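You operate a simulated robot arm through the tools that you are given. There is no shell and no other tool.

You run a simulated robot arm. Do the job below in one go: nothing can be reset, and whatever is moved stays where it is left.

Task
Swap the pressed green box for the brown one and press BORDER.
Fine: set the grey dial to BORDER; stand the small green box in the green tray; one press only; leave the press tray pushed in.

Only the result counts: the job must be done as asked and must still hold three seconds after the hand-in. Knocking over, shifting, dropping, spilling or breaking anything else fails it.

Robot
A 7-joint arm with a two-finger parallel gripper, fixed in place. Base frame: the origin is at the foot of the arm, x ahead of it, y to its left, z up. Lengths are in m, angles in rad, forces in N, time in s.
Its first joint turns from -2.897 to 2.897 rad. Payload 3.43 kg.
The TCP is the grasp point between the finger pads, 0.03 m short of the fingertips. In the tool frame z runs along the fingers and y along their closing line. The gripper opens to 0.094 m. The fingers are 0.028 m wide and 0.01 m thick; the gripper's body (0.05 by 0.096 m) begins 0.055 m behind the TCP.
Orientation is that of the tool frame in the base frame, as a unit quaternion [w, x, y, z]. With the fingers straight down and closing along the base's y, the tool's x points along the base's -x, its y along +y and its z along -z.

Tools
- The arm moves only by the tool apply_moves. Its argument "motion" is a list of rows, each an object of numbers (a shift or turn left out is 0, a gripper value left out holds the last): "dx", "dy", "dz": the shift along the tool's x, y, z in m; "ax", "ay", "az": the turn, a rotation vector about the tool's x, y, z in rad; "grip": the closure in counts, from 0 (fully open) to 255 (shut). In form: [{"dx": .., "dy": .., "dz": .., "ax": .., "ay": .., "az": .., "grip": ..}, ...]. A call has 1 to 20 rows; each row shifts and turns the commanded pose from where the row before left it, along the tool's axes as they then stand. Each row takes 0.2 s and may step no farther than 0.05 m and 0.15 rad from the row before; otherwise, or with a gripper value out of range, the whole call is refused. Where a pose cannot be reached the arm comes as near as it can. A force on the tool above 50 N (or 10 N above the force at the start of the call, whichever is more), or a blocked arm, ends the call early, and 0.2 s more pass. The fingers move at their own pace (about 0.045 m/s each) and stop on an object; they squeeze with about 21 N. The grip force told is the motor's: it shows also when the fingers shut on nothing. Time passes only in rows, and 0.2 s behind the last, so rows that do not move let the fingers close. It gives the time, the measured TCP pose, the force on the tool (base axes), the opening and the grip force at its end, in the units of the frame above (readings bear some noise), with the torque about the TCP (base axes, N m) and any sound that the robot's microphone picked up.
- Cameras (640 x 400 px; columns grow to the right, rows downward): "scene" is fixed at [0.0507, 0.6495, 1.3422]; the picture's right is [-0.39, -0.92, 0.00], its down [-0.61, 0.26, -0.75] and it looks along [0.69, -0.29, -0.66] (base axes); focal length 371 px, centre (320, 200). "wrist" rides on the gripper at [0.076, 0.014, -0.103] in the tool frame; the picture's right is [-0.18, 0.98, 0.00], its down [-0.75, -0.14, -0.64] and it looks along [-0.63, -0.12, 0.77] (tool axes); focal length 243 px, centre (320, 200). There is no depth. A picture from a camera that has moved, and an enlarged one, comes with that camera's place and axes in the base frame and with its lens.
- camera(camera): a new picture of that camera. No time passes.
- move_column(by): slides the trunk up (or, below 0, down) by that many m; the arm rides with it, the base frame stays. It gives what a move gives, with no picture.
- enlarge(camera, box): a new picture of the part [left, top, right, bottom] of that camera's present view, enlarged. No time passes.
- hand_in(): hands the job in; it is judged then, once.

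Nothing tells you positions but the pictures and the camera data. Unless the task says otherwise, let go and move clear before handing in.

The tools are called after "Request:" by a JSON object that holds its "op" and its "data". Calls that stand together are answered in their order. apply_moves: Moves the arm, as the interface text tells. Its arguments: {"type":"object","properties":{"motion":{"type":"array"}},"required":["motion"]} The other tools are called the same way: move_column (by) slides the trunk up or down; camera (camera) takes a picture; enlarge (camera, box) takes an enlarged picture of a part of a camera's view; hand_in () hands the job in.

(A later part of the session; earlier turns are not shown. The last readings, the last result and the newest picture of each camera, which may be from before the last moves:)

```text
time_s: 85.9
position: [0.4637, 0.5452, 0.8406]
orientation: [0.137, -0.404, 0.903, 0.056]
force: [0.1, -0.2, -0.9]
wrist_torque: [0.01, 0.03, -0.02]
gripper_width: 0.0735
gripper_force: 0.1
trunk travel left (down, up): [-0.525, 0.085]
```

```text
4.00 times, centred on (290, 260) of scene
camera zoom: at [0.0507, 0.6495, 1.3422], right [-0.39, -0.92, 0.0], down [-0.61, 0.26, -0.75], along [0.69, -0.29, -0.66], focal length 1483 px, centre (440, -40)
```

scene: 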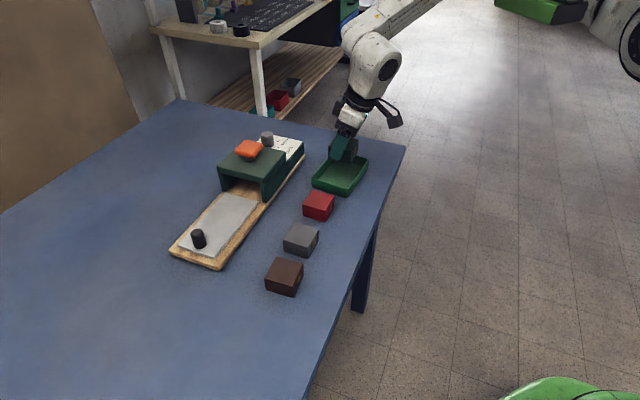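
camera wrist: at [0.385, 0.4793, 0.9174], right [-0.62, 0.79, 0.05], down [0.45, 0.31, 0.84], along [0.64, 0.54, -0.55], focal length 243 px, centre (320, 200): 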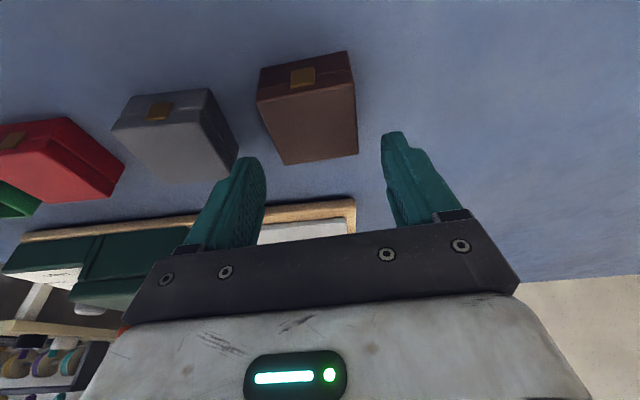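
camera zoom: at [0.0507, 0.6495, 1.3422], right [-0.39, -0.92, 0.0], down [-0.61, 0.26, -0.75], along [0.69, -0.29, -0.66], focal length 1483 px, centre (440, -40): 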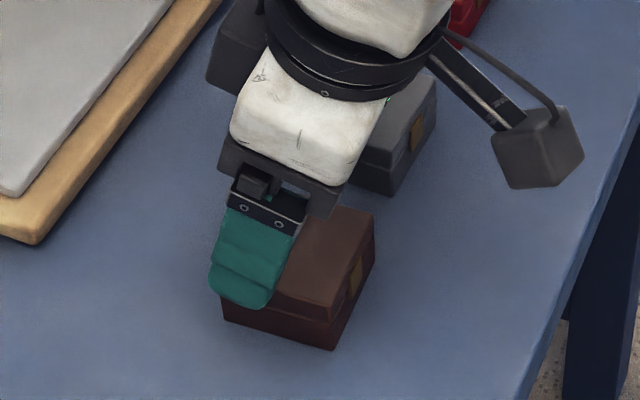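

Request:
{"op": "apply_moves", "data": {"motion": [{"dx": 0.006, "dz": 0.0194}, {"dx": 0.006, "dz": 0.0194}, {}]}}

Request:
{"op": "camera", "data": {"camera": "wrist"}}

Request:
{"op": "enlarge", "data": {"camera": "scene", "box": [210, 210, 370, 310]}}

```text
time_s: 86.7
position: [0.4643, 0.5441, 0.7999]
orientation: [0.137, -0.405, 0.902, 0.057]
force: [-0.2, -0.1, 0.1]
wrist_torque: [-0.03, -0.02, 0.03]
gripper_width: 0.0731
gripper_force: 0.0
trunk travel left (down, up): [-0.525, 0.085]
```

```text
taken
camera wrist: at [0.3851, 0.4784, 0.8763], right [-0.62, 0.79, 0.05], down [0.45, 0.31, 0.84], along [0.64, 0.54, -0.55], focal length 243 px, centre (320, 200)
```

wrist: 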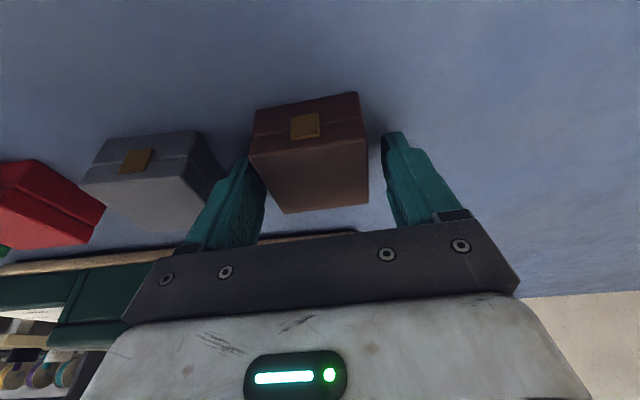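

```text
4.00 times, centred on (290, 260) of scene
camera zoom: at [0.0507, 0.6495, 1.3422], right [-0.39, -0.92, 0.0], down [-0.61, 0.26, -0.75], along [0.69, -0.29, -0.66], focal length 1483 px, centre (440, -40)
```

zoom: 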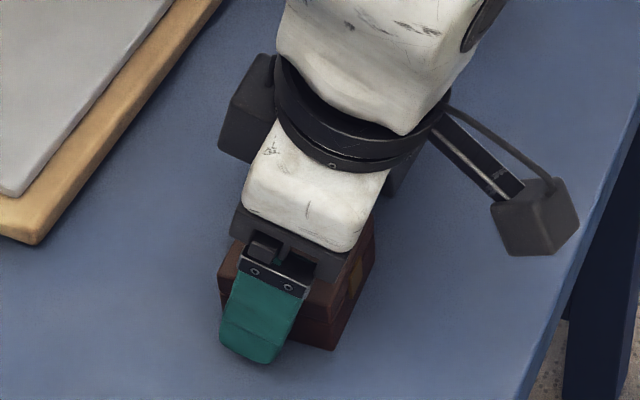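

Request:
{"op": "apply_moves", "data": {"motion": [{"grip": 90}, {"grip": 140}, {"grip": 255}, {}, {}]}}

Request:
{"op": "apply_moves", "data": {"motion": [{"dx": -0.003, "dz": -0.0096}, {"dx": -0.006, "dz": -0.0194}, {"dx": -0.0062, "dz": -0.02}, {"dx": -0.0062, "dz": -0.02}, {}]}}

Request:
{"op": "camera", "data": {"camera": "wrist"}}

Request:
{"op": "camera", "data": {"camera": "scene"}}

```text
time_s: 87.9
position: [0.4642, 0.5437, 0.7992]
orientation: [0.138, -0.405, 0.902, 0.057]
force: [0.2, 0.2, 0.5]
wrist_torque: [0.02, 0.0, -0.01]
gripper_width: 0.0595
gripper_force: 21.3
trunk travel left (down, up): [-0.525, 0.085]
```

```text
time_s: 89.1
position: [0.4636, 0.5433, 0.8723]
orientation: [0.137, -0.405, 0.902, 0.057]
force: [-0.2, 0.2, -0.6]
wrist_torque: [0.0, -0.02, 0.02]
gripper_width: 0.0595
gripper_force: 20.8
trunk travel left (down, up): [-0.525, 0.085]
```

```text
taken
camera wrist: at [0.3849, 0.4787, 0.949], right [-0.62, 0.79, 0.05], down [0.45, 0.31, 0.84], along [0.64, 0.54, -0.55], focal length 243 px, centre (320, 200)
```

wrist: 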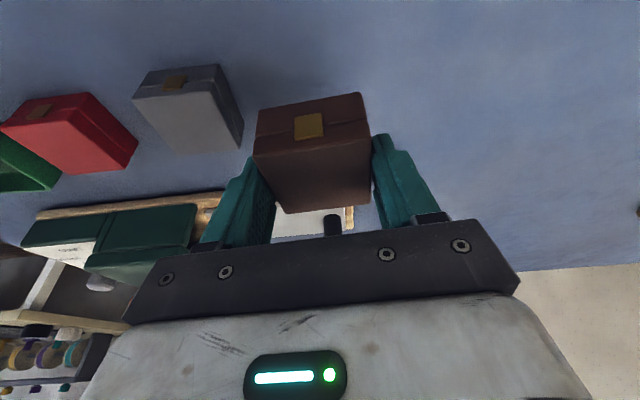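

```text
taken
```

scene: 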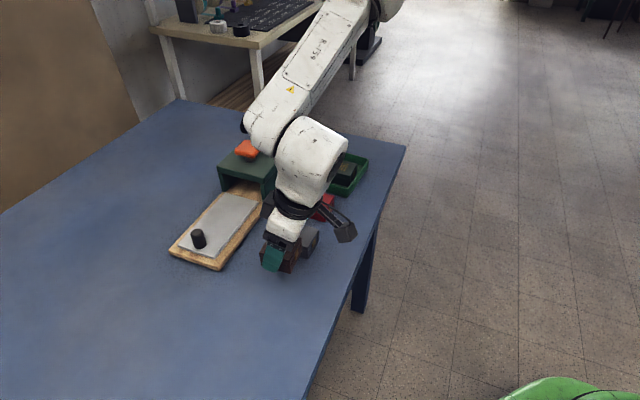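

The brown box is held and lifted. I'll turn it square with the board, carry it back along the row past the grey box, then raise the arm and lower the trunk again for reach.

Request:
{"op": "apply_moves", "data": {"motion": [{"ax": 0.018, "az": 0.058}, {"dy": -0.0388}, {"dy": -0.0388}, {"dy": -0.0388}, {"dx": -0.0098, "dz": -0.0318}, {"dx": -0.0098, "dz": -0.0318}, {"dx": -0.0098, "dz": -0.0318}, {}]}}

Request:
{"op": "move_column", "data": {"by": -0.1}}

Request:
{"op": "camera", "data": {"camera": "wrist"}}

Request:
{"op": "camera", "data": {"camera": "scene"}}

```text
time_s: 90.9
position: [0.5457, 0.4636, 0.9731]
orientation: [0.139, -0.377, 0.914, 0.053]
force: [-0.4, 0.0, -0.5]
wrist_torque: [0.0, 0.0, 0.03]
gripper_width: 0.0594
gripper_force: 20.9
trunk travel left (down, up): [-0.525, 0.085]
```

```text
time_s: 92.2
position: [0.5464, 0.4635, 0.8718]
orientation: [0.139, -0.377, 0.914, 0.053]
force: [-0.3, 0.5, -0.5]
wrist_torque: [0.03, -0.02, 0.0]
gripper_width: 0.0593
gripper_force: 20.5
trunk travel left (down, up): [-0.425, 0.185]
```

```text
taken
camera wrist: at [0.463, 0.4025, 0.9497], right [-0.57, 0.82, 0.05], down [0.47, 0.28, 0.84], along [0.68, 0.5, -0.55], focal length 243 px, centre (320, 200)
```

wrist: 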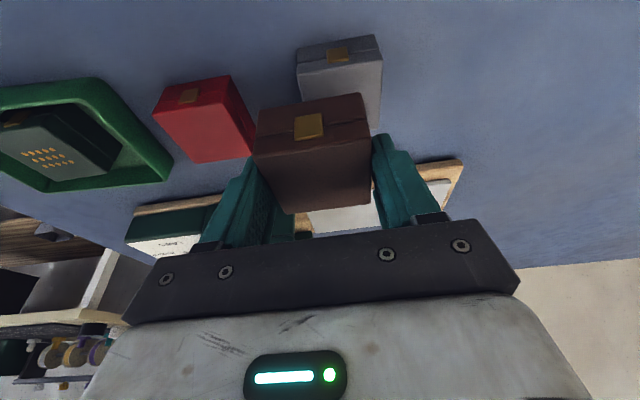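

```text
taken
```

scene: 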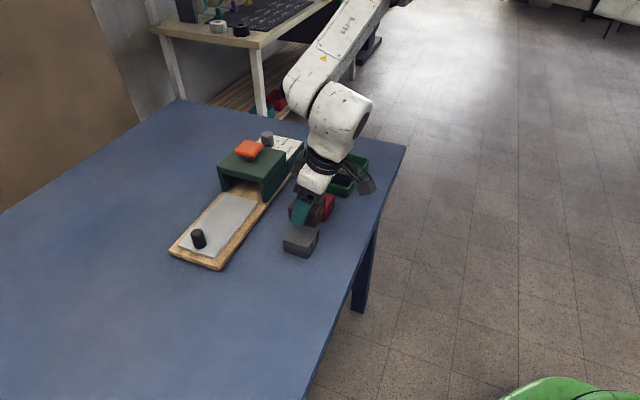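

Request:
{"op": "apply_moves", "data": {"motion": [{"dx": -0.0351, "dz": 0.0109}, {"dx": -0.0351, "dz": 0.0109}, {"dx": -0.0351, "dz": 0.0109}, {"dx": -0.0351, "dz": 0.0109}, {"dx": -0.0351, "dy": 0.0013, "dz": 0.0109}, {}]}}

Request:
{"op": "camera", "data": {"camera": "wrist"}}

Request:
{"op": "enlarge", "data": {"camera": "scene", "box": [150, 120, 310, 220]}}

```text
time_s: 93.6
position: [0.6778, 0.5936, 0.8724]
orientation: [0.14, -0.377, 0.914, 0.053]
force: [-0.2, -0.2, 0.0]
wrist_torque: [0.01, -0.02, 0.0]
gripper_width: 0.0594
gripper_force: 20.9
trunk travel left (down, up): [-0.425, 0.185]
```

```text
taken
camera wrist: at [0.5939, 0.533, 0.9494], right [-0.57, 0.82, 0.05], down [0.47, 0.28, 0.84], along [0.67, 0.5, -0.55], focal length 243 px, centre (320, 200)
```

wrist: 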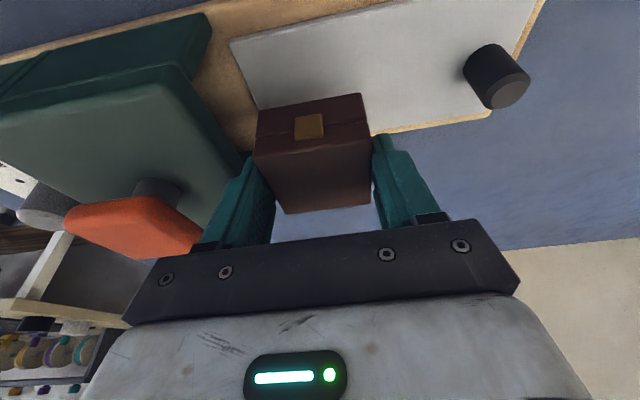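

```text
4.00 times, centred on (230, 170) of scene
camera zoom: at [0.0507, 0.6495, 1.3422], right [-0.39, -0.92, 0.0], down [-0.61, 0.26, -0.75], along [0.69, -0.29, -0.66], focal length 1483 px, centre (680, 320)
```

zoom: 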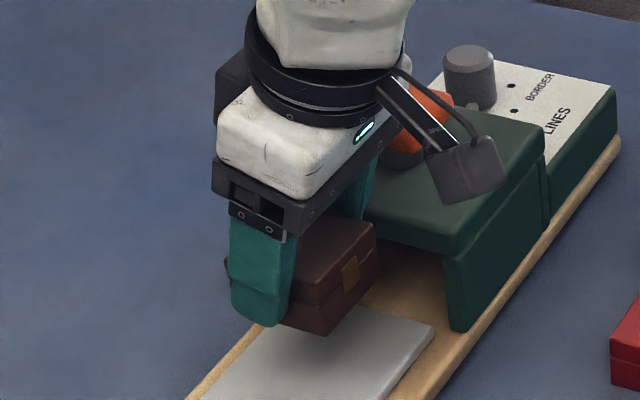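

Request:
{"op": "apply_moves", "data": {"motion": [{"dx": 0.0056, "dy": 0.0012, "dz": 0.0181}, {"dx": 0.0053, "dz": 0.0172}, {}]}}

Request:
{"op": "apply_moves", "data": {"motion": [{"dx": 0.0006, "dz": 0.0019}, {}]}}

Request:
{"op": "apply_moves", "data": {"motion": [{"dx": 0.0006, "dz": 0.0019}, {}]}}

```text
time_s: 94.4
position: [0.6754, 0.5939, 0.8362]
orientation: [0.139, -0.377, 0.914, 0.053]
force: [-0.4, 0.6, -0.9]
wrist_torque: [-0.01, -0.03, -0.01]
gripper_width: 0.0595
gripper_force: 20.6
trunk travel left (down, up): [-0.425, 0.185]
```

```text
time_s: 95.0
position: [0.6756, 0.5942, 0.8324]
orientation: [0.139, -0.377, 0.914, 0.052]
force: [-0.2, -0.2, -1.0]
wrist_torque: [0.0, 0.03, -0.02]
gripper_width: 0.0593
gripper_force: 20.4
trunk travel left (down, up): [-0.425, 0.185]
```

```text
time_s: 95.6
position: [0.6754, 0.5956, 0.8321]
orientation: [0.139, -0.377, 0.914, 0.053]
force: [-1.0, -0.4, -0.6]
wrist_torque: [-0.02, 0.02, 0.0]
gripper_width: 0.0594
gripper_force: 20.2
trunk travel left (down, up): [-0.425, 0.185]
```

Request:
{"op": "apply_moves", "data": {"motion": [{"dx": 0.0006, "dz": 0.0019}, {}]}}

Request:
{"op": "apply_moves", "data": {"motion": [{"dx": 0.0006, "dz": 0.0019}, {}]}}

Request:
{"op": "enlarge", "data": {"camera": "scene", "box": [150, 120, 310, 220]}}

```text
time_s: 96.2
position: [0.6747, 0.5938, 0.8298]
orientation: [0.139, -0.377, 0.914, 0.054]
force: [0.4, -0.2, -0.7]
wrist_torque: [-0.04, -0.01, 0.01]
gripper_width: 0.0595
gripper_force: 21.1
trunk travel left (down, up): [-0.425, 0.185]
```

```text
time_s: 96.8
position: [0.676, 0.5945, 0.8273]
orientation: [0.14, -0.377, 0.914, 0.054]
force: [0.6, -0.4, 3.1]
wrist_torque: [-0.06, 0.04, 0.01]
gripper_width: 0.0595
gripper_force: 20.6
trunk travel left (down, up): [-0.425, 0.185]
```

```text
4.00 times, centred on (230, 170) of scene
camera zoom: at [0.0507, 0.6495, 1.3422], right [-0.39, -0.92, 0.0], down [-0.61, 0.26, -0.75], along [0.69, -0.29, -0.66], focal length 1483 px, centre (680, 320)
```

zoom: 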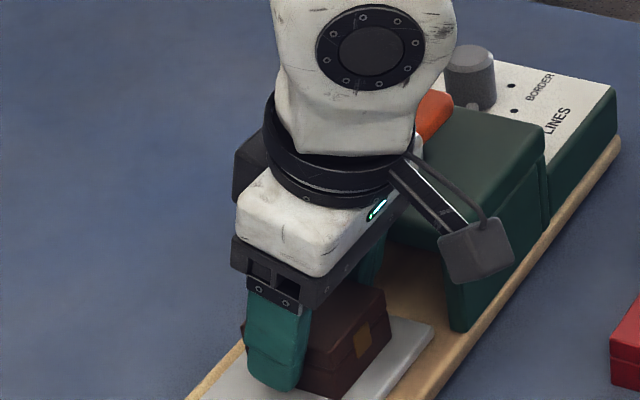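

The box has touched the tray. I'll lower half a millimetre more, release and rise.

Request:
{"op": "apply_moves", "data": {"motion": [{"dx": 0.0002, "dz": 0.0006}, {"grip": 130}, {"grip": 76}, {}, {}]}}

Request:
{"op": "camera", "data": {"camera": "wrist"}}

Request:
{"op": "apply_moves", "data": {"motion": [{"dx": -0.0073, "dz": -0.0235}, {"dx": -0.0073, "dz": -0.0235}, {}]}}

Request:
{"op": "camera", "data": {"camera": "wrist"}}

Request:
{"op": "enlarge", "data": {"camera": "scene", "box": [150, 120, 310, 220]}}

```text
time_s: 98.0
position: [0.6747, 0.5939, 0.8265]
orientation: [0.138, -0.377, 0.914, 0.053]
force: [-1.1, 0.0, 0.3]
wrist_torque: [-0.01, 0.02, 0.0]
gripper_width: 0.066
gripper_force: 0.1
trunk travel left (down, up): [-0.425, 0.185]
```

```text
taken
camera wrist: at [0.5923, 0.5334, 0.9039], right [-0.57, 0.82, 0.05], down [0.47, 0.28, 0.84], along [0.68, 0.5, -0.55], focal length 243 px, centre (320, 200)
```

wrist: 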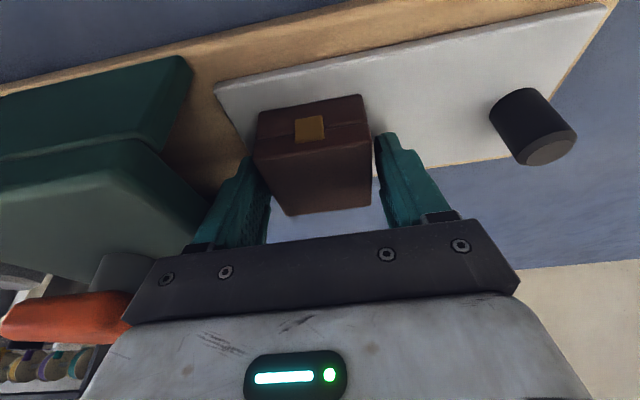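

```text
time_s: 98.8
position: [0.6756, 0.5957, 0.8765]
orientation: [0.139, -0.377, 0.914, 0.053]
force: [-0.4, 0.3, -0.2]
wrist_torque: [-0.01, -0.01, 0.0]
gripper_width: 0.0664
gripper_force: 0.0
trunk travel left (down, up): [-0.425, 0.185]
```

```text
taken
camera wrist: at [0.5919, 0.5344, 0.9527], right [-0.57, 0.82, 0.05], down [0.47, 0.28, 0.84], along [0.67, 0.5, -0.55], focal length 243 px, centre (320, 200)
```

wrist: 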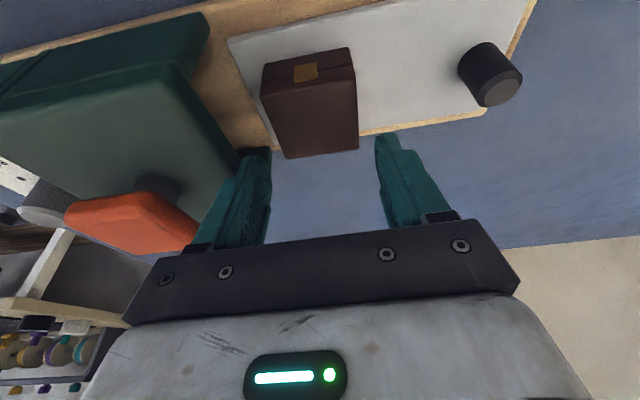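

```text
4.00 times, centred on (230, 170) of scene
camera zoom: at [0.0507, 0.6495, 1.3422], right [-0.39, -0.92, 0.0], down [-0.61, 0.26, -0.75], along [0.69, -0.29, -0.66], focal length 1483 px, centre (680, 320)
```

zoom: 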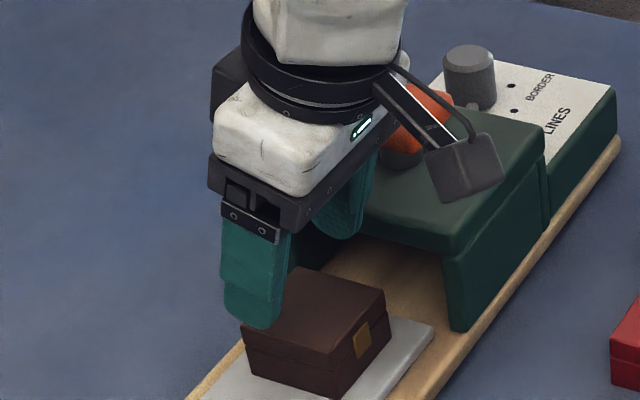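

The brown box sits on the tray where the green one was. I'll return the trunk to the start height and go back to the knob.

Request:
{"op": "apply_moves", "data": {"motion": [{"dx": -0.0074, "dz": -0.0239}, {"dx": -0.0074, "dz": -0.0239}, {}]}}

Request:
{"op": "move_column", "data": {"by": -0.05}}

Request:
{"op": "apply_moves", "data": {"motion": [{"dx": 0.0011, "dy": 0.0372, "dz": -0.0003, "grip": 92}, {"dx": 0.0011, "dy": 0.0372, "dz": -0.0003}, {"dx": 0.0011, "dy": 0.0372, "dz": -0.0003}, {}]}}

Request:
{"op": "camera", "data": {"camera": "wrist"}}

```text
time_s: 99.6
position: [0.6757, 0.5982, 0.9247]
orientation: [0.139, -0.376, 0.914, 0.052]
force: [-0.5, 0.6, 0.0]
wrist_torque: [0.02, -0.02, 0.01]
gripper_width: 0.066
gripper_force: 0.1
trunk travel left (down, up): [-0.425, 0.185]
```

```text
time_s: 100.5
position: [0.6746, 0.5951, 0.8755]
orientation: [0.139, -0.377, 0.914, 0.053]
force: [0.3, 0.4, 0.4]
wrist_torque: [-0.03, -0.03, -0.03]
gripper_width: 0.0659
gripper_force: 0.1
trunk travel left (down, up): [-0.375, 0.235]
```

```text
time_s: 101.5
position: [0.5923, 0.6732, 0.8762]
orientation: [0.139, -0.378, 0.914, 0.053]
force: [0.8, 0.1, 0.0]
wrist_torque: [0.01, -0.04, 0.02]
gripper_width: 0.06
gripper_force: 0.1
trunk travel left (down, up): [-0.375, 0.235]
```

```text
taken
camera wrist: at [0.5093, 0.6126, 0.9524], right [-0.57, 0.82, 0.05], down [0.47, 0.28, 0.84], along [0.67, 0.5, -0.55], focal length 243 px, centre (320, 200)
```

wrist: 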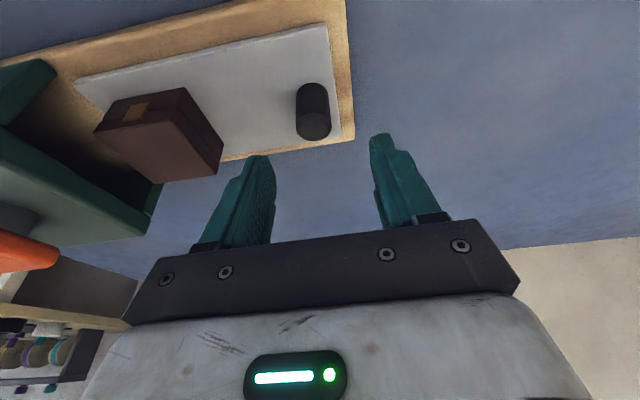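

Request:
{"op": "apply_moves", "data": {"motion": [{"dx": 0.0065, "dy": -0.001, "dz": 0.0223}, {"dx": 0.0068, "dy": -0.001, "dz": 0.0219}, {}]}}

Request:
{"op": "camera", "data": {"camera": "wrist"}}

Request:
{"op": "apply_moves", "data": {"motion": [{"grip": 180}, {"grip": 255}, {}, {}]}}

```text
time_s: 102.3
position: [0.5963, 0.6724, 0.8288]
orientation: [0.139, -0.378, 0.914, 0.054]
force: [0.2, 0.2, -0.4]
wrist_torque: [-0.02, -0.02, -0.01]
gripper_width: 0.0602
gripper_force: 0.1
trunk travel left (down, up): [-0.375, 0.235]
```

```text
taken
camera wrist: at [0.513, 0.6105, 0.9058], right [-0.57, 0.82, 0.05], down [0.47, 0.28, 0.84], along [0.68, 0.5, -0.55], focal length 243 px, centre (320, 200)
```

wrist: 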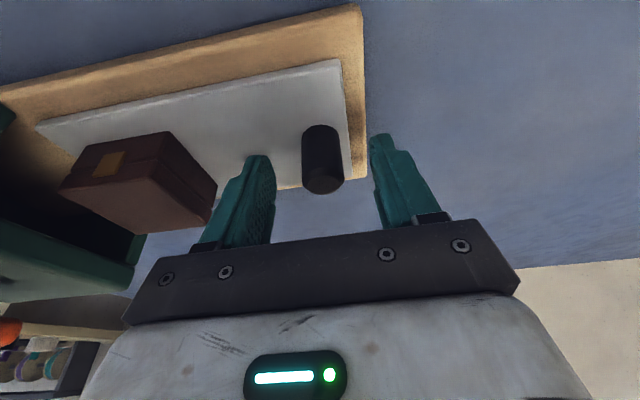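

```text
time_s: 103.3
position: [0.596, 0.6704, 0.8279]
orientation: [0.138, -0.376, 0.915, 0.052]
force: [-0.7, -0.1, 0.7]
wrist_torque: [0.49, 0.29, 0.0]
gripper_width: 0.024
gripper_force: 21.3
trunk travel left (down, up): [-0.375, 0.235]
```

The knob is gripped. Pushing the tray in gently.

Request:
{"op": "apply_moves", "data": {"motion": [{"dy": -0.008}, {"dy": -0.012}, {"dy": -0.012}, {"dy": -0.012}, {"dy": -0.006}, {}]}}

Request:
{"op": "camera", "data": {"camera": "wrist"}}

Request:
{"op": "enlarge", "data": {"camera": "scene", "box": [150, 120, 310, 220]}}

```text
time_s: 104.8
position: [0.6313, 0.6363, 0.8291]
orientation: [0.14, -0.377, 0.914, 0.054]
force: [3.9, 4.3, 1.5]
wrist_torque: [0.37, 0.36, 0.08]
gripper_width: 0.0238
gripper_force: 20.7
trunk travel left (down, up): [-0.375, 0.235]
```

```text
taken
camera wrist: at [0.5479, 0.5752, 0.9056], right [-0.57, 0.82, 0.05], down [0.47, 0.28, 0.84], along [0.68, 0.5, -0.55], focal length 243 px, centre (320, 200)
```

wrist: 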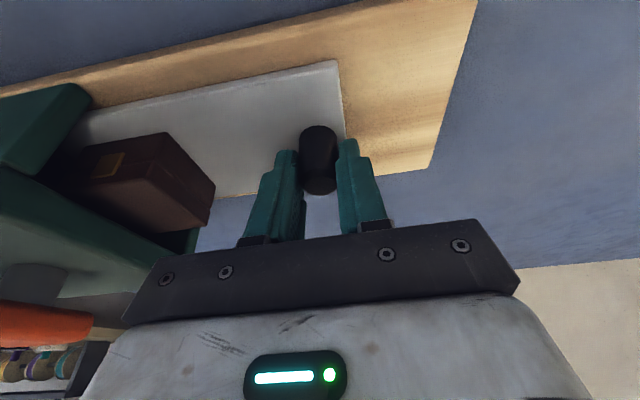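

```text
4.00 times, centred on (230, 170) of scene
camera zoom: at [0.0507, 0.6495, 1.3422], right [-0.39, -0.92, 0.0], down [-0.61, 0.26, -0.75], along [0.69, -0.29, -0.66], focal length 1483 px, centre (680, 320)
```

zoom: 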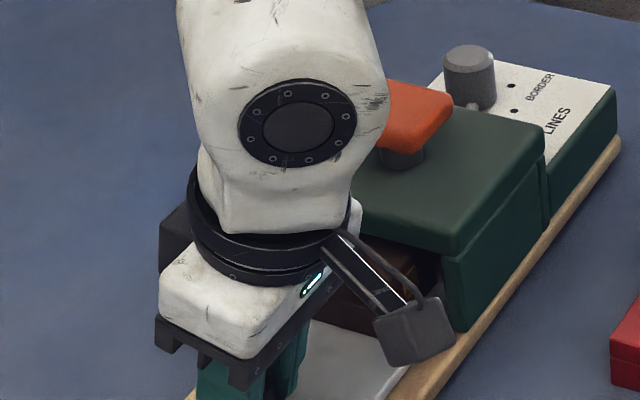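

Request:
{"op": "apply_moves", "data": {"motion": [{"dx": -0.0006, "dy": -0.01, "dz": 0.0002}, {"dy": -0.012}, {"dy": -0.012}, {"dy": -0.008}, {}]}}

Request:
{"op": "apply_moves", "data": {"motion": [{"dy": -0.004}, {"dy": -0.003}, {}]}}

Request:
{"op": "camera", "data": {"camera": "wrist"}}

```text
time_s: 106.0
position: [0.6609, 0.6058, 0.8297]
orientation: [0.139, -0.377, 0.914, 0.053]
force: [2.7, 2.7, -0.1]
wrist_torque: [0.32, 0.48, 0.02]
gripper_width: 0.0238
gripper_force: 21.0
trunk travel left (down, up): [-0.375, 0.235]
```

```text
time_s: 106.8
position: [0.6643, 0.601, 0.8288]
orientation: [0.14, -0.376, 0.914, 0.053]
force: [1.4, 3.0, 0.5]
wrist_torque: [0.55, 0.24, 0.04]
gripper_width: 0.0241
gripper_force: 20.9
trunk travel left (down, up): [-0.375, 0.235]
```

```text
taken
camera wrist: at [0.5826, 0.5406, 0.9058], right [-0.57, 0.82, 0.05], down [0.47, 0.28, 0.84], along [0.67, 0.5, -0.55], focal length 243 px, centre (320, 200)
```

wrist: 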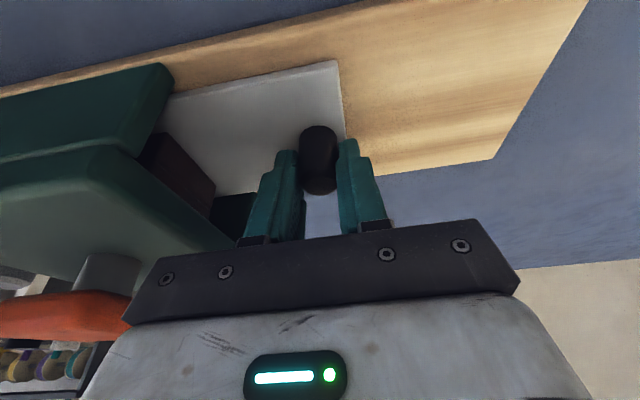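

Request:
{"op": "apply_moves", "data": {"motion": [{"dy": -0.002}, {}]}}

Request:
{"op": "apply_moves", "data": {"motion": [{"dy": -0.002}, {}]}}

```text
time_s: 107.3
position: [0.6689, 0.6007, 0.8281]
orientation: [0.139, -0.377, 0.914, 0.053]
force: [-0.8, 0.6, 0.5]
wrist_torque: [0.5, 0.35, 0.05]
gripper_width: 0.0242
gripper_force: 21.2
trunk travel left (down, up): [-0.375, 0.235]
```

```text
time_s: 108.0
position: [0.6677, 0.6003, 0.8287]
orientation: [0.139, -0.378, 0.914, 0.054]
force: [-5.4, 3.9, 0.8]
wrist_torque: [0.34, 0.47, 0.03]
gripper_width: 0.0238
gripper_force: 20.8
trunk travel left (down, up): [-0.375, 0.235]
```

Request:
{"op": "apply_moves", "data": {"motion": [{"dy": -0.0015}, {}]}}

Request:
{"op": "enlarge", "data": {"camera": "scene", "box": [150, 120, 310, 220]}}

```text
time_s: 108.5
position: [0.6694, 0.5988, 0.8277]
orientation: [0.14, -0.377, 0.914, 0.053]
force: [-6.5, 6.7, -0.3]
wrist_torque: [0.28, 0.34, 0.05]
gripper_width: 0.0238
gripper_force: 20.8
trunk travel left (down, up): [-0.375, 0.235]
```

```text
4.00 times, centred on (230, 170) of scene
camera zoom: at [0.0507, 0.6495, 1.3422], right [-0.39, -0.92, 0.0], down [-0.61, 0.26, -0.75], along [0.69, -0.29, -0.66], focal length 1483 px, centre (680, 320)
```

zoom: 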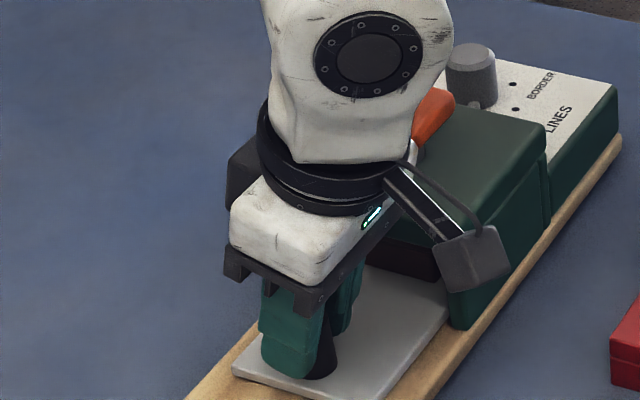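

The tray is against its stop (about 9 N), at the original pushed-in position. I'll relax, release and rise.

Request:
{"op": "apply_moves", "data": {"motion": [{"dy": 0.002}, {"grip": 180}, {"grip": 92}, {}, {}]}}

Request:
{"op": "apply_moves", "data": {"motion": [{"dx": -0.0073, "dz": -0.0235}, {"dx": -0.0073, "dz": -0.0235}, {}]}}

Request:
{"op": "camera", "data": {"camera": "wrist"}}

Request:
{"op": "enlarge", "data": {"camera": "scene", "box": [150, 120, 310, 220]}}

```text
time_s: 109.8
position: [0.6687, 0.5999, 0.8294]
orientation: [0.139, -0.377, 0.914, 0.053]
force: [-0.3, 0.4, 0.8]
wrist_torque: [0.0, -0.02, 0.0]
gripper_width: 0.06
gripper_force: 0.0
trunk travel left (down, up): [-0.375, 0.235]
```

```text
time_s: 110.5
position: [0.6693, 0.5989, 0.8791]
orientation: [0.139, -0.377, 0.914, 0.052]
force: [-0.8, -0.2, 0.6]
wrist_torque: [0.03, 0.01, 0.03]
gripper_width: 0.0601
gripper_force: 0.1
trunk travel left (down, up): [-0.375, 0.235]
```

```text
taken
camera wrist: at [0.585, 0.5385, 0.9555], right [-0.57, 0.82, 0.05], down [0.47, 0.28, 0.84], along [0.68, 0.5, -0.55], focal length 243 px, centre (320, 200)
```

wrist: 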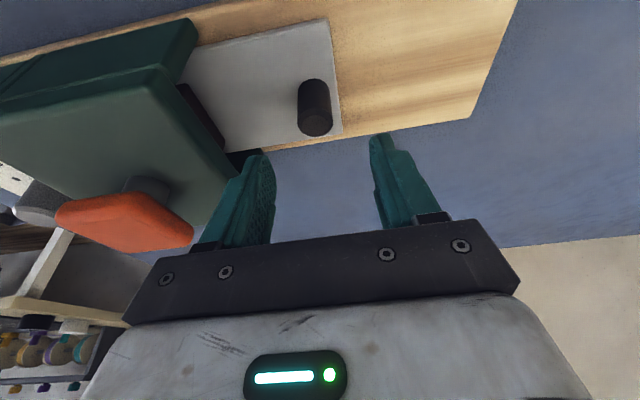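

```text
4.00 times, centred on (230, 170) of scene
camera zoom: at [0.0507, 0.6495, 1.3422], right [-0.39, -0.92, 0.0], down [-0.61, 0.26, -0.75], along [0.69, -0.29, -0.66], focal length 1483 px, centre (680, 320)
```

zoom: 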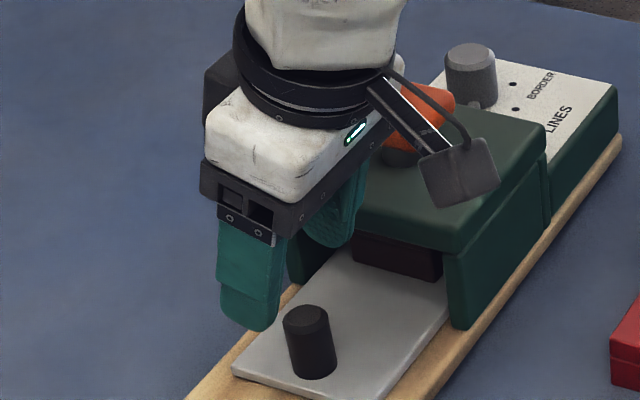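

The tray is back exactly where it was. Now the dial: I'll go back around the press, straighten the tool and look at the dial from above.

Request:
{"op": "apply_moves", "data": {"motion": [{"dx": 0.0423, "dz": -0.0131}, {"dx": 0.0423, "dz": -0.0131}, {"dx": 0.0423, "dz": -0.0131}, {"dx": 0.0423, "dz": -0.0131}, {"dy": -0.0454}, {"dy": -0.0454}, {"dy": -0.0454}, {"dy": -0.0454}, {"dy": -0.0454}, {"ay": 0.15}, {"ay": 0.15}, {}]}}

Request:
{"op": "apply_moves", "data": {"motion": [{"dz": -0.04}, {"dz": -0.04}, {"dz": -0.04}, {"dz": -0.04}, {"dz": -0.04}, {"dz": -0.04}, {}]}}

Request:
{"op": "move_column", "data": {"by": -0.15}}

Request:
{"op": "camera", "data": {"camera": "scene"}}

```text
time_s: 113.2
position: [0.7027, 0.3126, 0.8811]
orientation: [0.0, -0.381, 0.925, -0.005]
force: [-0.2, 0.1, -1.0]
wrist_torque: [0.0, -0.01, -0.01]
gripper_width: 0.0599
gripper_force: 0.1
trunk travel left (down, up): [-0.375, 0.235]
```

```text
time_s: 114.8
position: [0.7018, 0.315, 1.1203]
orientation: [0.002, -0.381, 0.925, -0.005]
force: [-0.3, 0.1, 0.3]
wrist_torque: [-0.02, 0.03, -0.02]
gripper_width: 0.0598
gripper_force: 0.1
trunk travel left (down, up): [-0.375, 0.235]
```

```text
time_s: 116.5
position: [0.7014, 0.3154, 0.9704]
orientation: [0.002, -0.381, 0.925, -0.004]
force: [0.1, -0.1, -0.1]
wrist_torque: [-0.03, 0.0, -0.01]
gripper_width: 0.0603
gripper_force: 0.0
trunk travel left (down, up): [-0.225, 0.385]
```

```text
taken
```

scene: 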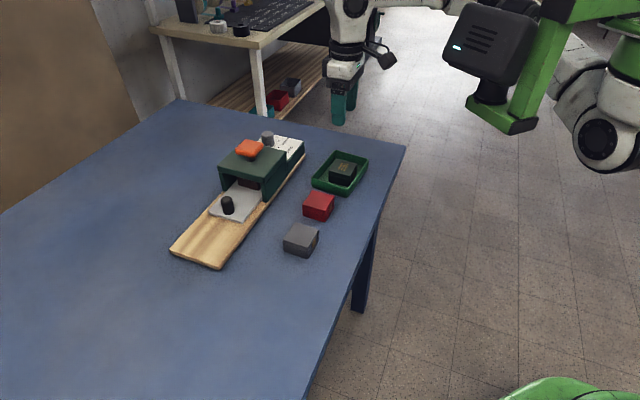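

Request:
{"op": "apply_moves", "data": {"motion": [{"az": 0.148}, {"az": 0.148}, {"az": 0.148}, {"az": 0.148}, {"az": 0.148}, {"az": 0.148}, {"az": 0.148}, {"az": 0.148}, {"az": 0.148}, {"az": 0.148}, {}]}}

Request:
{"op": "apply_moves", "data": {"motion": [{"dx": -0.0038, "dy": 0.0407}, {"dx": -0.0038, "dy": 0.0407}, {"dx": -0.0038, "dy": 0.0407}, {"dx": -0.0038, "dy": 0.0407}, {"dx": -0.0038, "dy": 0.0407}, {}]}}

Request:
{"op": "camera", "data": {"camera": "wrist"}}

Request:
{"op": "enlarge", "data": {"camera": "wrist", "box": [240, 40, 400, 200]}}

```text
time_s: 118.9
position: [0.7009, 0.3159, 0.9708]
orientation: [0.004, 0.343, 0.939, -0.003]
force: [0.3, -0.1, 0.7]
wrist_torque: [0.01, -0.04, -0.01]
gripper_width: 0.0601
gripper_force: 0.0
trunk travel left (down, up): [-0.225, 0.385]
```

```text
time_s: 120.3
position: [0.8407, 0.4562, 0.9678]
orientation: [0.003, 0.341, 0.94, -0.002]
force: [0.5, -0.3, 0.9]
wrist_torque: [-0.01, 0.0, -0.05]
gripper_width: 0.0599
gripper_force: 0.0
out of reach, approached as far as the arm can: row 5
trunk travel left (down, up): [-0.225, 0.385]
```

```text
taken
camera wrist: at [0.7917, 0.5178, 1.0713], right [0.77, 0.64, 0.0], down [0.48, -0.59, 0.65], along [0.41, -0.5, -0.76], focal length 243 px, centre (320, 200)
```

wrist: 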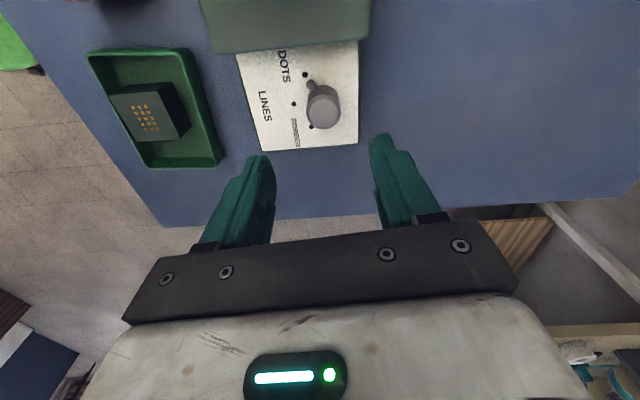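

```text
2.50 times, centred on (320, 120) of wrist
camera zoom: at [0.7917, 0.5178, 1.0713], right [0.77, 0.64, 0.0], down [0.48, -0.59, 0.65], along [0.41, -0.5, -0.76], focal length 606 px, centre (320, 400)
```

zoom: 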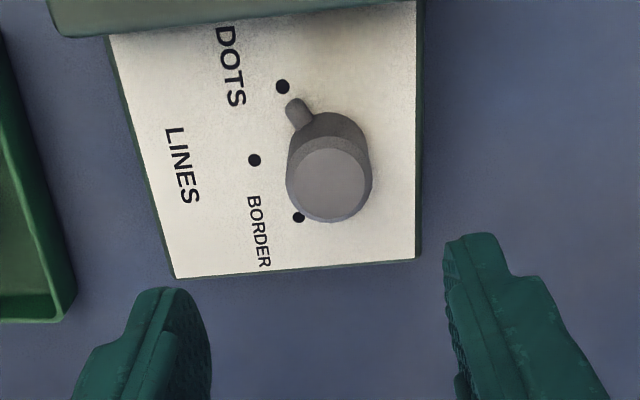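

The dial axis comes out at about (0.845, 0.4575), with the marks at 165°, 225° and 285°. I'm slightly short of reach at this height, and descending should help, so I'll go down partway and correct.

Request:
{"op": "apply_moves", "data": {"motion": [{"dz": 0.03}, {"dz": 0.03}, {"dz": 0.02}, {}]}}

Request:
{"op": "camera", "data": {"camera": "wrist"}}

Request:
{"op": "enlarge", "data": {"camera": "scene", "box": [210, 80, 350, 180]}}

```text
time_s: 121.3
position: [0.8417, 0.4553, 0.8874]
orientation: [0.003, 0.342, 0.94, -0.002]
force: [-0.6, 0.0, -0.3]
wrist_torque: [-0.03, 0.01, -0.01]
gripper_width: 0.0599
gripper_force: 0.1
trunk travel left (down, up): [-0.225, 0.385]
```

```text
taken
camera wrist: at [0.7933, 0.5165, 0.9913], right [0.77, 0.63, 0.0], down [0.48, -0.59, 0.65], along [0.41, -0.5, -0.76], focal length 243 px, centre (320, 200)
```

wrist: 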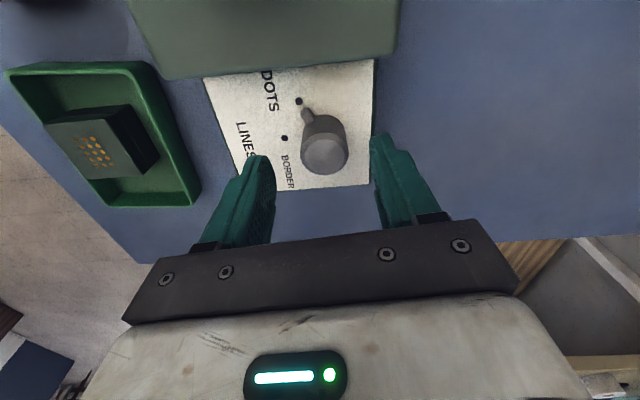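

```text
4.00 times, centred on (280, 130) of scene
camera zoom: at [0.0507, 0.6495, 1.3422], right [-0.39, -0.92, 0.0], down [-0.61, 0.26, -0.75], along [0.69, -0.29, -0.66], focal length 1483 px, centre (480, 480)
```

zoom: 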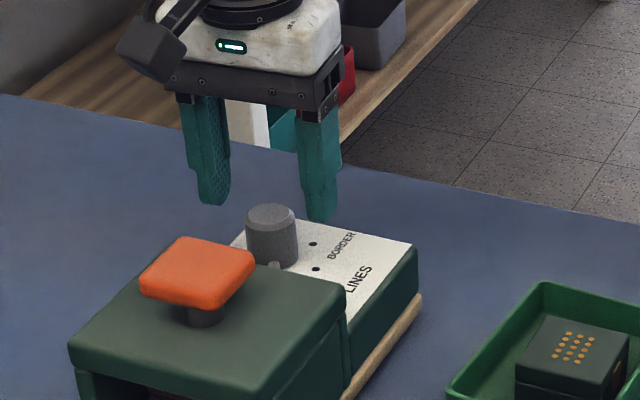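

Request:
{"op": "apply_moves", "data": {"motion": [{"dx": -0.0016, "dy": 0.004}, {}]}}

Request:
{"op": "enlarge", "data": {"camera": "wrist", "box": [240, 60, 400, 220]}}

```text
time_s: 121.9
position: [0.8454, 0.458, 0.8873]
orientation: [0.004, 0.342, 0.94, -0.002]
force: [-0.6, -0.5, -0.3]
wrist_torque: [0.0, 0.02, -0.01]
gripper_width: 0.0603
gripper_force: 0.2
trunk travel left (down, up): [-0.225, 0.385]
```

```text
2.50 times, centred on (320, 140) of wrist
camera zoom: at [0.7968, 0.5186, 0.9916], right [0.77, 0.63, 0.0], down [0.48, -0.59, 0.65], along [0.41, -0.5, -0.76], focal length 606 px, centre (320, 350)
```

zoom: 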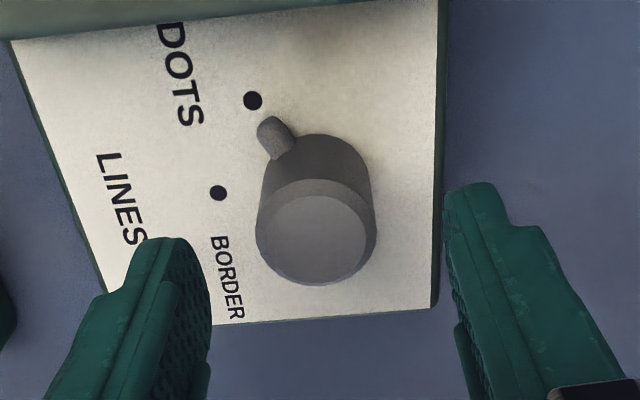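

Centred on the dial within 1 mm. Going down around it and closing.

Request:
{"op": "apply_moves", "data": {"motion": [{"dz": 0.018}, {"dz": 0.0163}, {}]}}

Request:
{"op": "camera", "data": {"camera": "wrist"}}

Request:
{"op": "enlarge", "data": {"camera": "scene", "box": [210, 80, 350, 180]}}

```text
time_s: 122.7
position: [0.8458, 0.4571, 0.8549]
orientation: [0.003, 0.343, 0.939, -0.001]
force: [-0.2, -0.5, -0.5]
wrist_torque: [0.02, 0.03, -0.04]
gripper_width: 0.0601
gripper_force: 0.1
trunk travel left (down, up): [-0.225, 0.385]
```

```text
taken
camera wrist: at [0.7969, 0.5187, 0.9579], right [0.77, 0.63, 0.0], down [0.48, -0.59, 0.65], along [0.41, -0.5, -0.76], focal length 243 px, centre (320, 200)
```

wrist: 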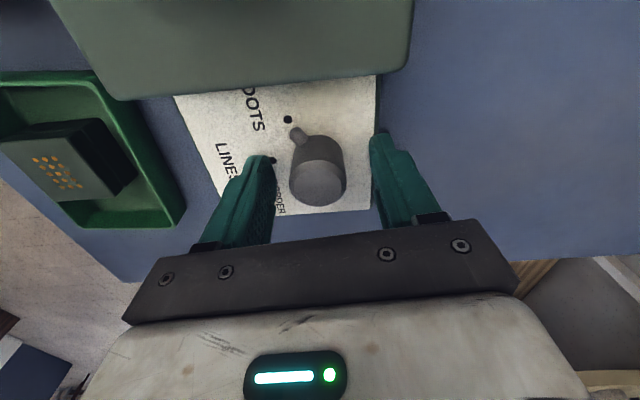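

```text
4.00 times, centred on (280, 130) of scene
camera zoom: at [0.0507, 0.6495, 1.3422], right [-0.39, -0.92, 0.0], down [-0.61, 0.26, -0.75], along [0.69, -0.29, -0.66], focal length 1483 px, centre (480, 480)
```

zoom: 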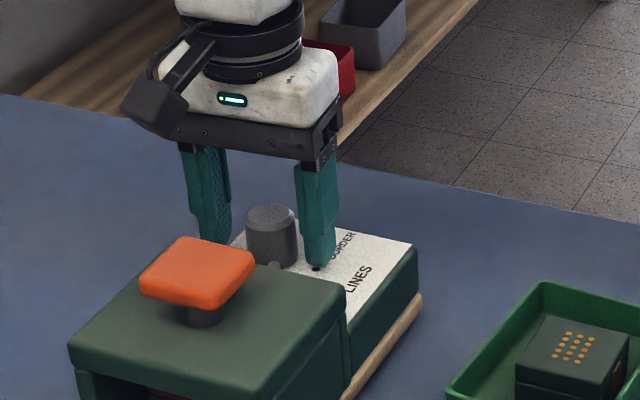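

Request:
{"op": "apply_moves", "data": {"motion": [{"grip": 150}, {"grip": 180}, {"grip": 255}, {}]}}

Request:
{"op": "camera", "data": {"camera": "wrist"}}

```text
time_s: 123.7
position: [0.8458, 0.4567, 0.8548]
orientation: [0.004, 0.343, 0.939, -0.002]
force: [-9.2, -11.1, 1.5]
wrist_torque: [0.04, 0.17, -0.02]
gripper_width: 0.0315
gripper_force: 20.8
trunk travel left (down, up): [-0.225, 0.385]
```

```text
taken
camera wrist: at [0.7967, 0.518, 0.9581], right [0.77, 0.63, 0.0], down [0.48, -0.59, 0.65], along [0.41, -0.5, -0.76], focal length 243 px, centre (320, 200)
```

wrist: 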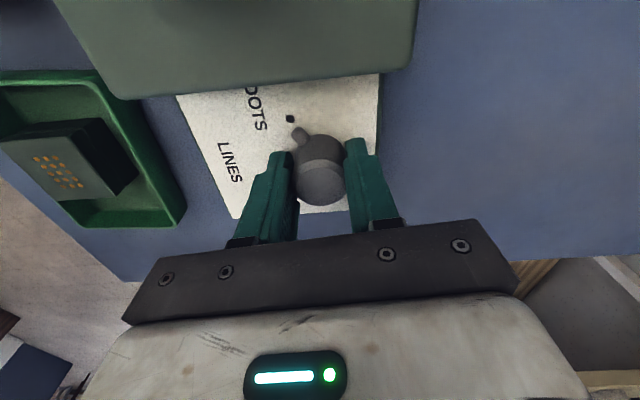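

Request:
{"op": "apply_moves", "data": {"motion": [{"dy": -0.0015}, {}]}}

```text
time_s: 124.3
position: [0.8458, 0.4564, 0.855]
orientation: [0.004, 0.341, 0.94, -0.001]
force: [2.9, 0.9, 0.4]
wrist_torque: [-0.19, -0.03, 0.03]
gripper_width: 0.0318
gripper_force: 20.7
trunk travel left (down, up): [-0.225, 0.385]
```

Request:
{"op": "apply_moves", "data": {"motion": [{"az": -0.1}, {"az": -0.13}, {"az": -0.13}, {"az": -0.13}, {}]}}

Request:
{"op": "camera", "data": {"camera": "wrist"}}

Request:
{"op": "enlarge", "data": {"camera": "scene", "box": [210, 80, 350, 180]}}

```text
time_s: 125.5
position: [0.8445, 0.4558, 0.8542]
orientation: [0.003, 0.104, 0.995, -0.004]
force: [1.5, 1.3, 1.0]
wrist_torque: [0.39, -0.3, 0.01]
gripper_width: 0.0317
gripper_force: 20.4
trunk travel left (down, up): [-0.225, 0.385]
```

```text
taken
camera wrist: at [0.7738, 0.4868, 0.9582], right [0.38, 0.92, 0.0], down [0.71, -0.29, 0.65], along [0.6, -0.25, -0.76], focal length 243 px, centre (320, 200)
```

wrist: 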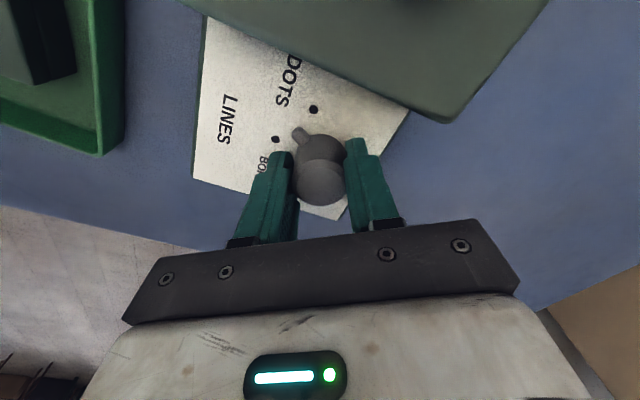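

```text
4.00 times, centred on (280, 130) of scene
camera zoom: at [0.0507, 0.6495, 1.3422], right [-0.39, -0.92, 0.0], down [-0.61, 0.26, -0.75], along [0.69, -0.29, -0.66], focal length 1483 px, centre (480, 480)
```

zoom: 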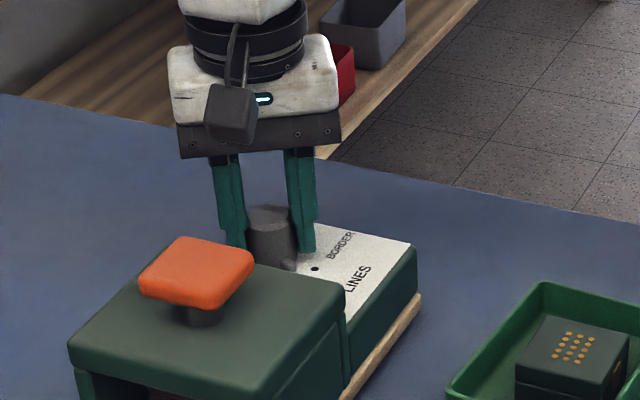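

The pointer turns with the gripper. Continuing counter-clockwise.

Request:
{"op": "apply_moves", "data": {"motion": [{"az": -0.134}, {"az": -0.134}, {"az": -0.134}, {"az": -0.134}, {"az": -0.134}, {"az": -0.134}, {}]}}

Request:
{"op": "camera", "data": {"camera": "wrist"}}

```text
time_s: 127.1
position: [0.8457, 0.4547, 0.8547]
orientation: [0.002, -0.294, 0.956, -0.004]
force: [1.5, -4.2, 4.1]
wrist_torque: [0.4, 0.15, -0.02]
gripper_width: 0.0317
gripper_force: 21.4
trunk travel left (down, up): [-0.225, 0.385]
```

```text
taken
camera wrist: at [0.7746, 0.4252, 0.9585], right [-0.4, 0.92, -0.01], down [0.7, 0.31, 0.64], along [0.59, 0.25, -0.77], focal length 243 px, centre (320, 200)
```

wrist: 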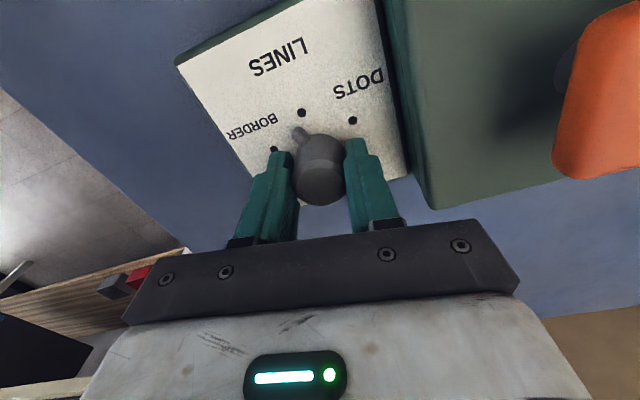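

Request:
{"op": "apply_moves", "data": {"motion": [{"az": -0.134}, {"az": -0.134}, {"az": -0.134}, {"az": -0.134}, {"az": -0.134}, {"az": -0.134}, {}]}}

Request:
{"op": "camera", "data": {"camera": "wrist"}}

Request:
{"op": "enlarge", "data": {"camera": "scene", "box": [210, 80, 350, 180]}}

```text
time_s: 128.7
position: [0.8467, 0.4549, 0.8532]
orientation: [0.002, -0.356, 0.934, -0.003]
force: [3.8, -8.0, 5.7]
wrist_torque: [0.08, 0.42, 0.0]
gripper_width: 0.0316
gripper_force: 21.1
out of reach, approached as far as the arm can: row 2, 3, 4, 5, 6
trunk travel left (down, up): [-0.225, 0.385]
```

```text
taken
camera wrist: at [0.7794, 0.416, 0.9586], right [-0.52, 0.86, -0.01], down [0.65, 0.4, 0.64], along [0.55, 0.33, -0.77], focal length 243 px, centre (320, 200)
```

wrist: 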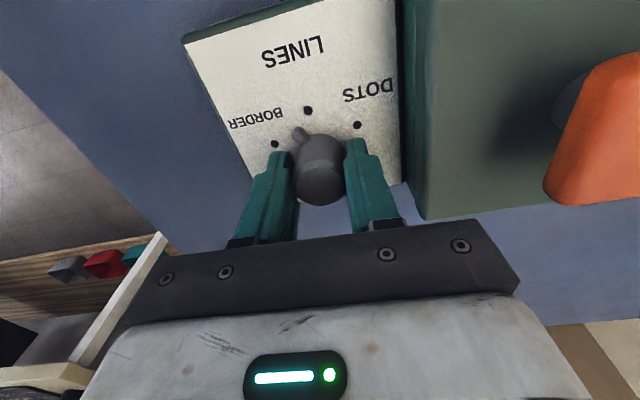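

```text
4.00 times, centred on (280, 130) of scene
camera zoom: at [0.0507, 0.6495, 1.3422], right [-0.39, -0.92, 0.0], down [-0.61, 0.26, -0.75], along [0.69, -0.29, -0.66], focal length 1483 px, centre (480, 480)
```

zoom: 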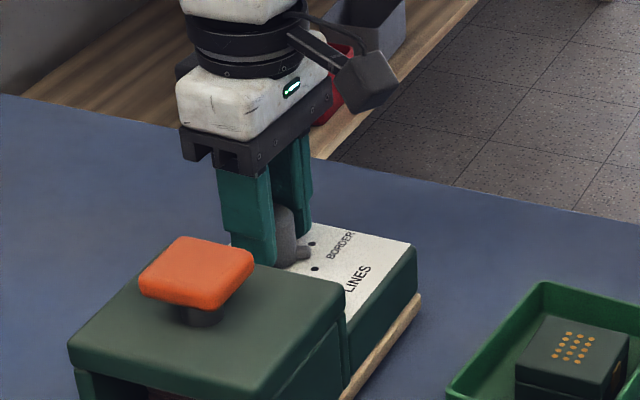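

The wrist is at its turning limit with the pointer at about 247°. I'll release, rise, turn the gripper back to a fresh angle and regrip for the last 38°.

Request:
{"op": "apply_moves", "data": {"motion": [{"az": 0.002, "grip": 200}, {"grip": 106}, {}, {}]}}

Request:
{"op": "apply_moves", "data": {"motion": [{"dz": -0.025}, {"dz": -0.025}, {}]}}

Request:
{"op": "camera", "data": {"camera": "wrist"}}

```text
time_s: 129.7
position: [0.8446, 0.4558, 0.8537]
orientation: [0.001, -0.355, 0.935, -0.004]
force: [0.3, -0.6, 0.8]
wrist_torque: [0.01, 0.02, 0.02]
gripper_width: 0.0546
gripper_force: 0.1
trunk travel left (down, up): [-0.225, 0.385]
```

```text
time_s: 130.5
position: [0.8436, 0.4535, 0.9033]
orientation: [0.002, -0.355, 0.935, -0.004]
force: [0.4, -0.1, 0.0]
wrist_torque: [0.0, 0.02, -0.01]
gripper_width: 0.0549
gripper_force: 0.1
out of reach, approached as far as the arm can: row 2
trunk travel left (down, up): [-0.225, 0.385]
```

```text
taken
camera wrist: at [0.7764, 0.4158, 1.0072], right [-0.52, 0.86, -0.01], down [0.65, 0.4, 0.64], along [0.56, 0.33, -0.76], focal length 243 px, centre (320, 200)
```

wrist: 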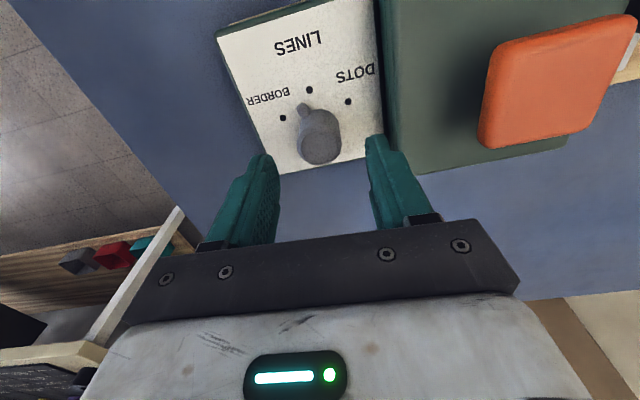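

Request:
{"op": "apply_moves", "data": {"motion": [{"az": 0.1422}, {"az": 0.1422}, {"az": 0.1422}, {"az": 0.1422}, {"az": 0.1422}, {"az": 0.1422}, {"az": 0.1422}, {"az": 0.1422}, {"az": 0.1422}, {}]}}

Request:
{"op": "apply_moves", "data": {"motion": [{"az": 0.1422}, {"az": 0.1422}, {"az": 0.1422}, {"az": 0.1422}, {"az": 0.1422}, {"az": 0.1422}, {"az": 0.1422}, {"az": 0.1422}, {"az": 0.1422}, {}]}}

Request:
{"op": "camera", "data": {"camera": "wrist"}}

Request:
{"op": "enlarge", "data": {"camera": "wrist", "box": [240, 40, 400, 200]}}

```text
time_s: 132.7
position: [0.8422, 0.4541, 0.9037]
orientation: [0.003, 0.274, 0.962, -0.002]
force: [-0.1, 0.4, 0.4]
wrist_torque: [0.0, -0.03, -0.04]
gripper_width: 0.0547
gripper_force: 0.0
trunk travel left (down, up): [-0.225, 0.385]
```

```text
time_s: 134.9
position: [0.8421, 0.4544, 0.9029]
orientation: [0.004, 0.794, 0.608, 0.0]
force: [0.1, 0.8, 0.0]
wrist_torque: [-0.01, 0.02, 0.01]
gripper_width: 0.0547
gripper_force: 0.0
trunk travel left (down, up): [-0.225, 0.385]
```

```text
taken
camera wrist: at [0.8761, 0.5251, 1.0076], right [0.9, -0.43, 0.01], down [-0.34, -0.69, 0.64], along [-0.27, -0.58, -0.76], focal length 243 px, centre (320, 200)
```

wrist: 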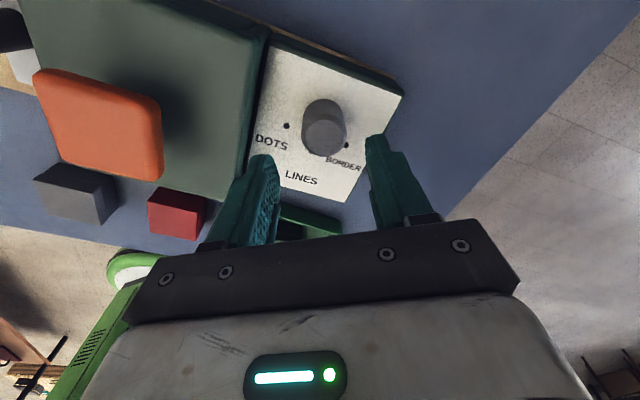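

```text
2.50 times, centred on (320, 120) of wrist
camera zoom: at [0.8761, 0.5251, 1.0076], right [0.9, -0.43, 0.01], down [-0.34, -0.69, 0.64], along [-0.27, -0.58, -0.76], focal length 606 px, centre (320, 400)
```

zoom: 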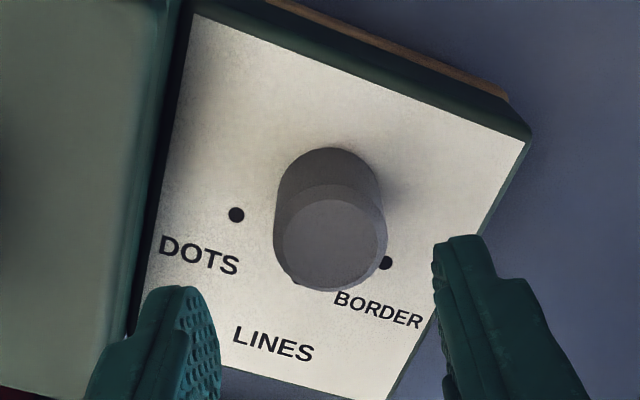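

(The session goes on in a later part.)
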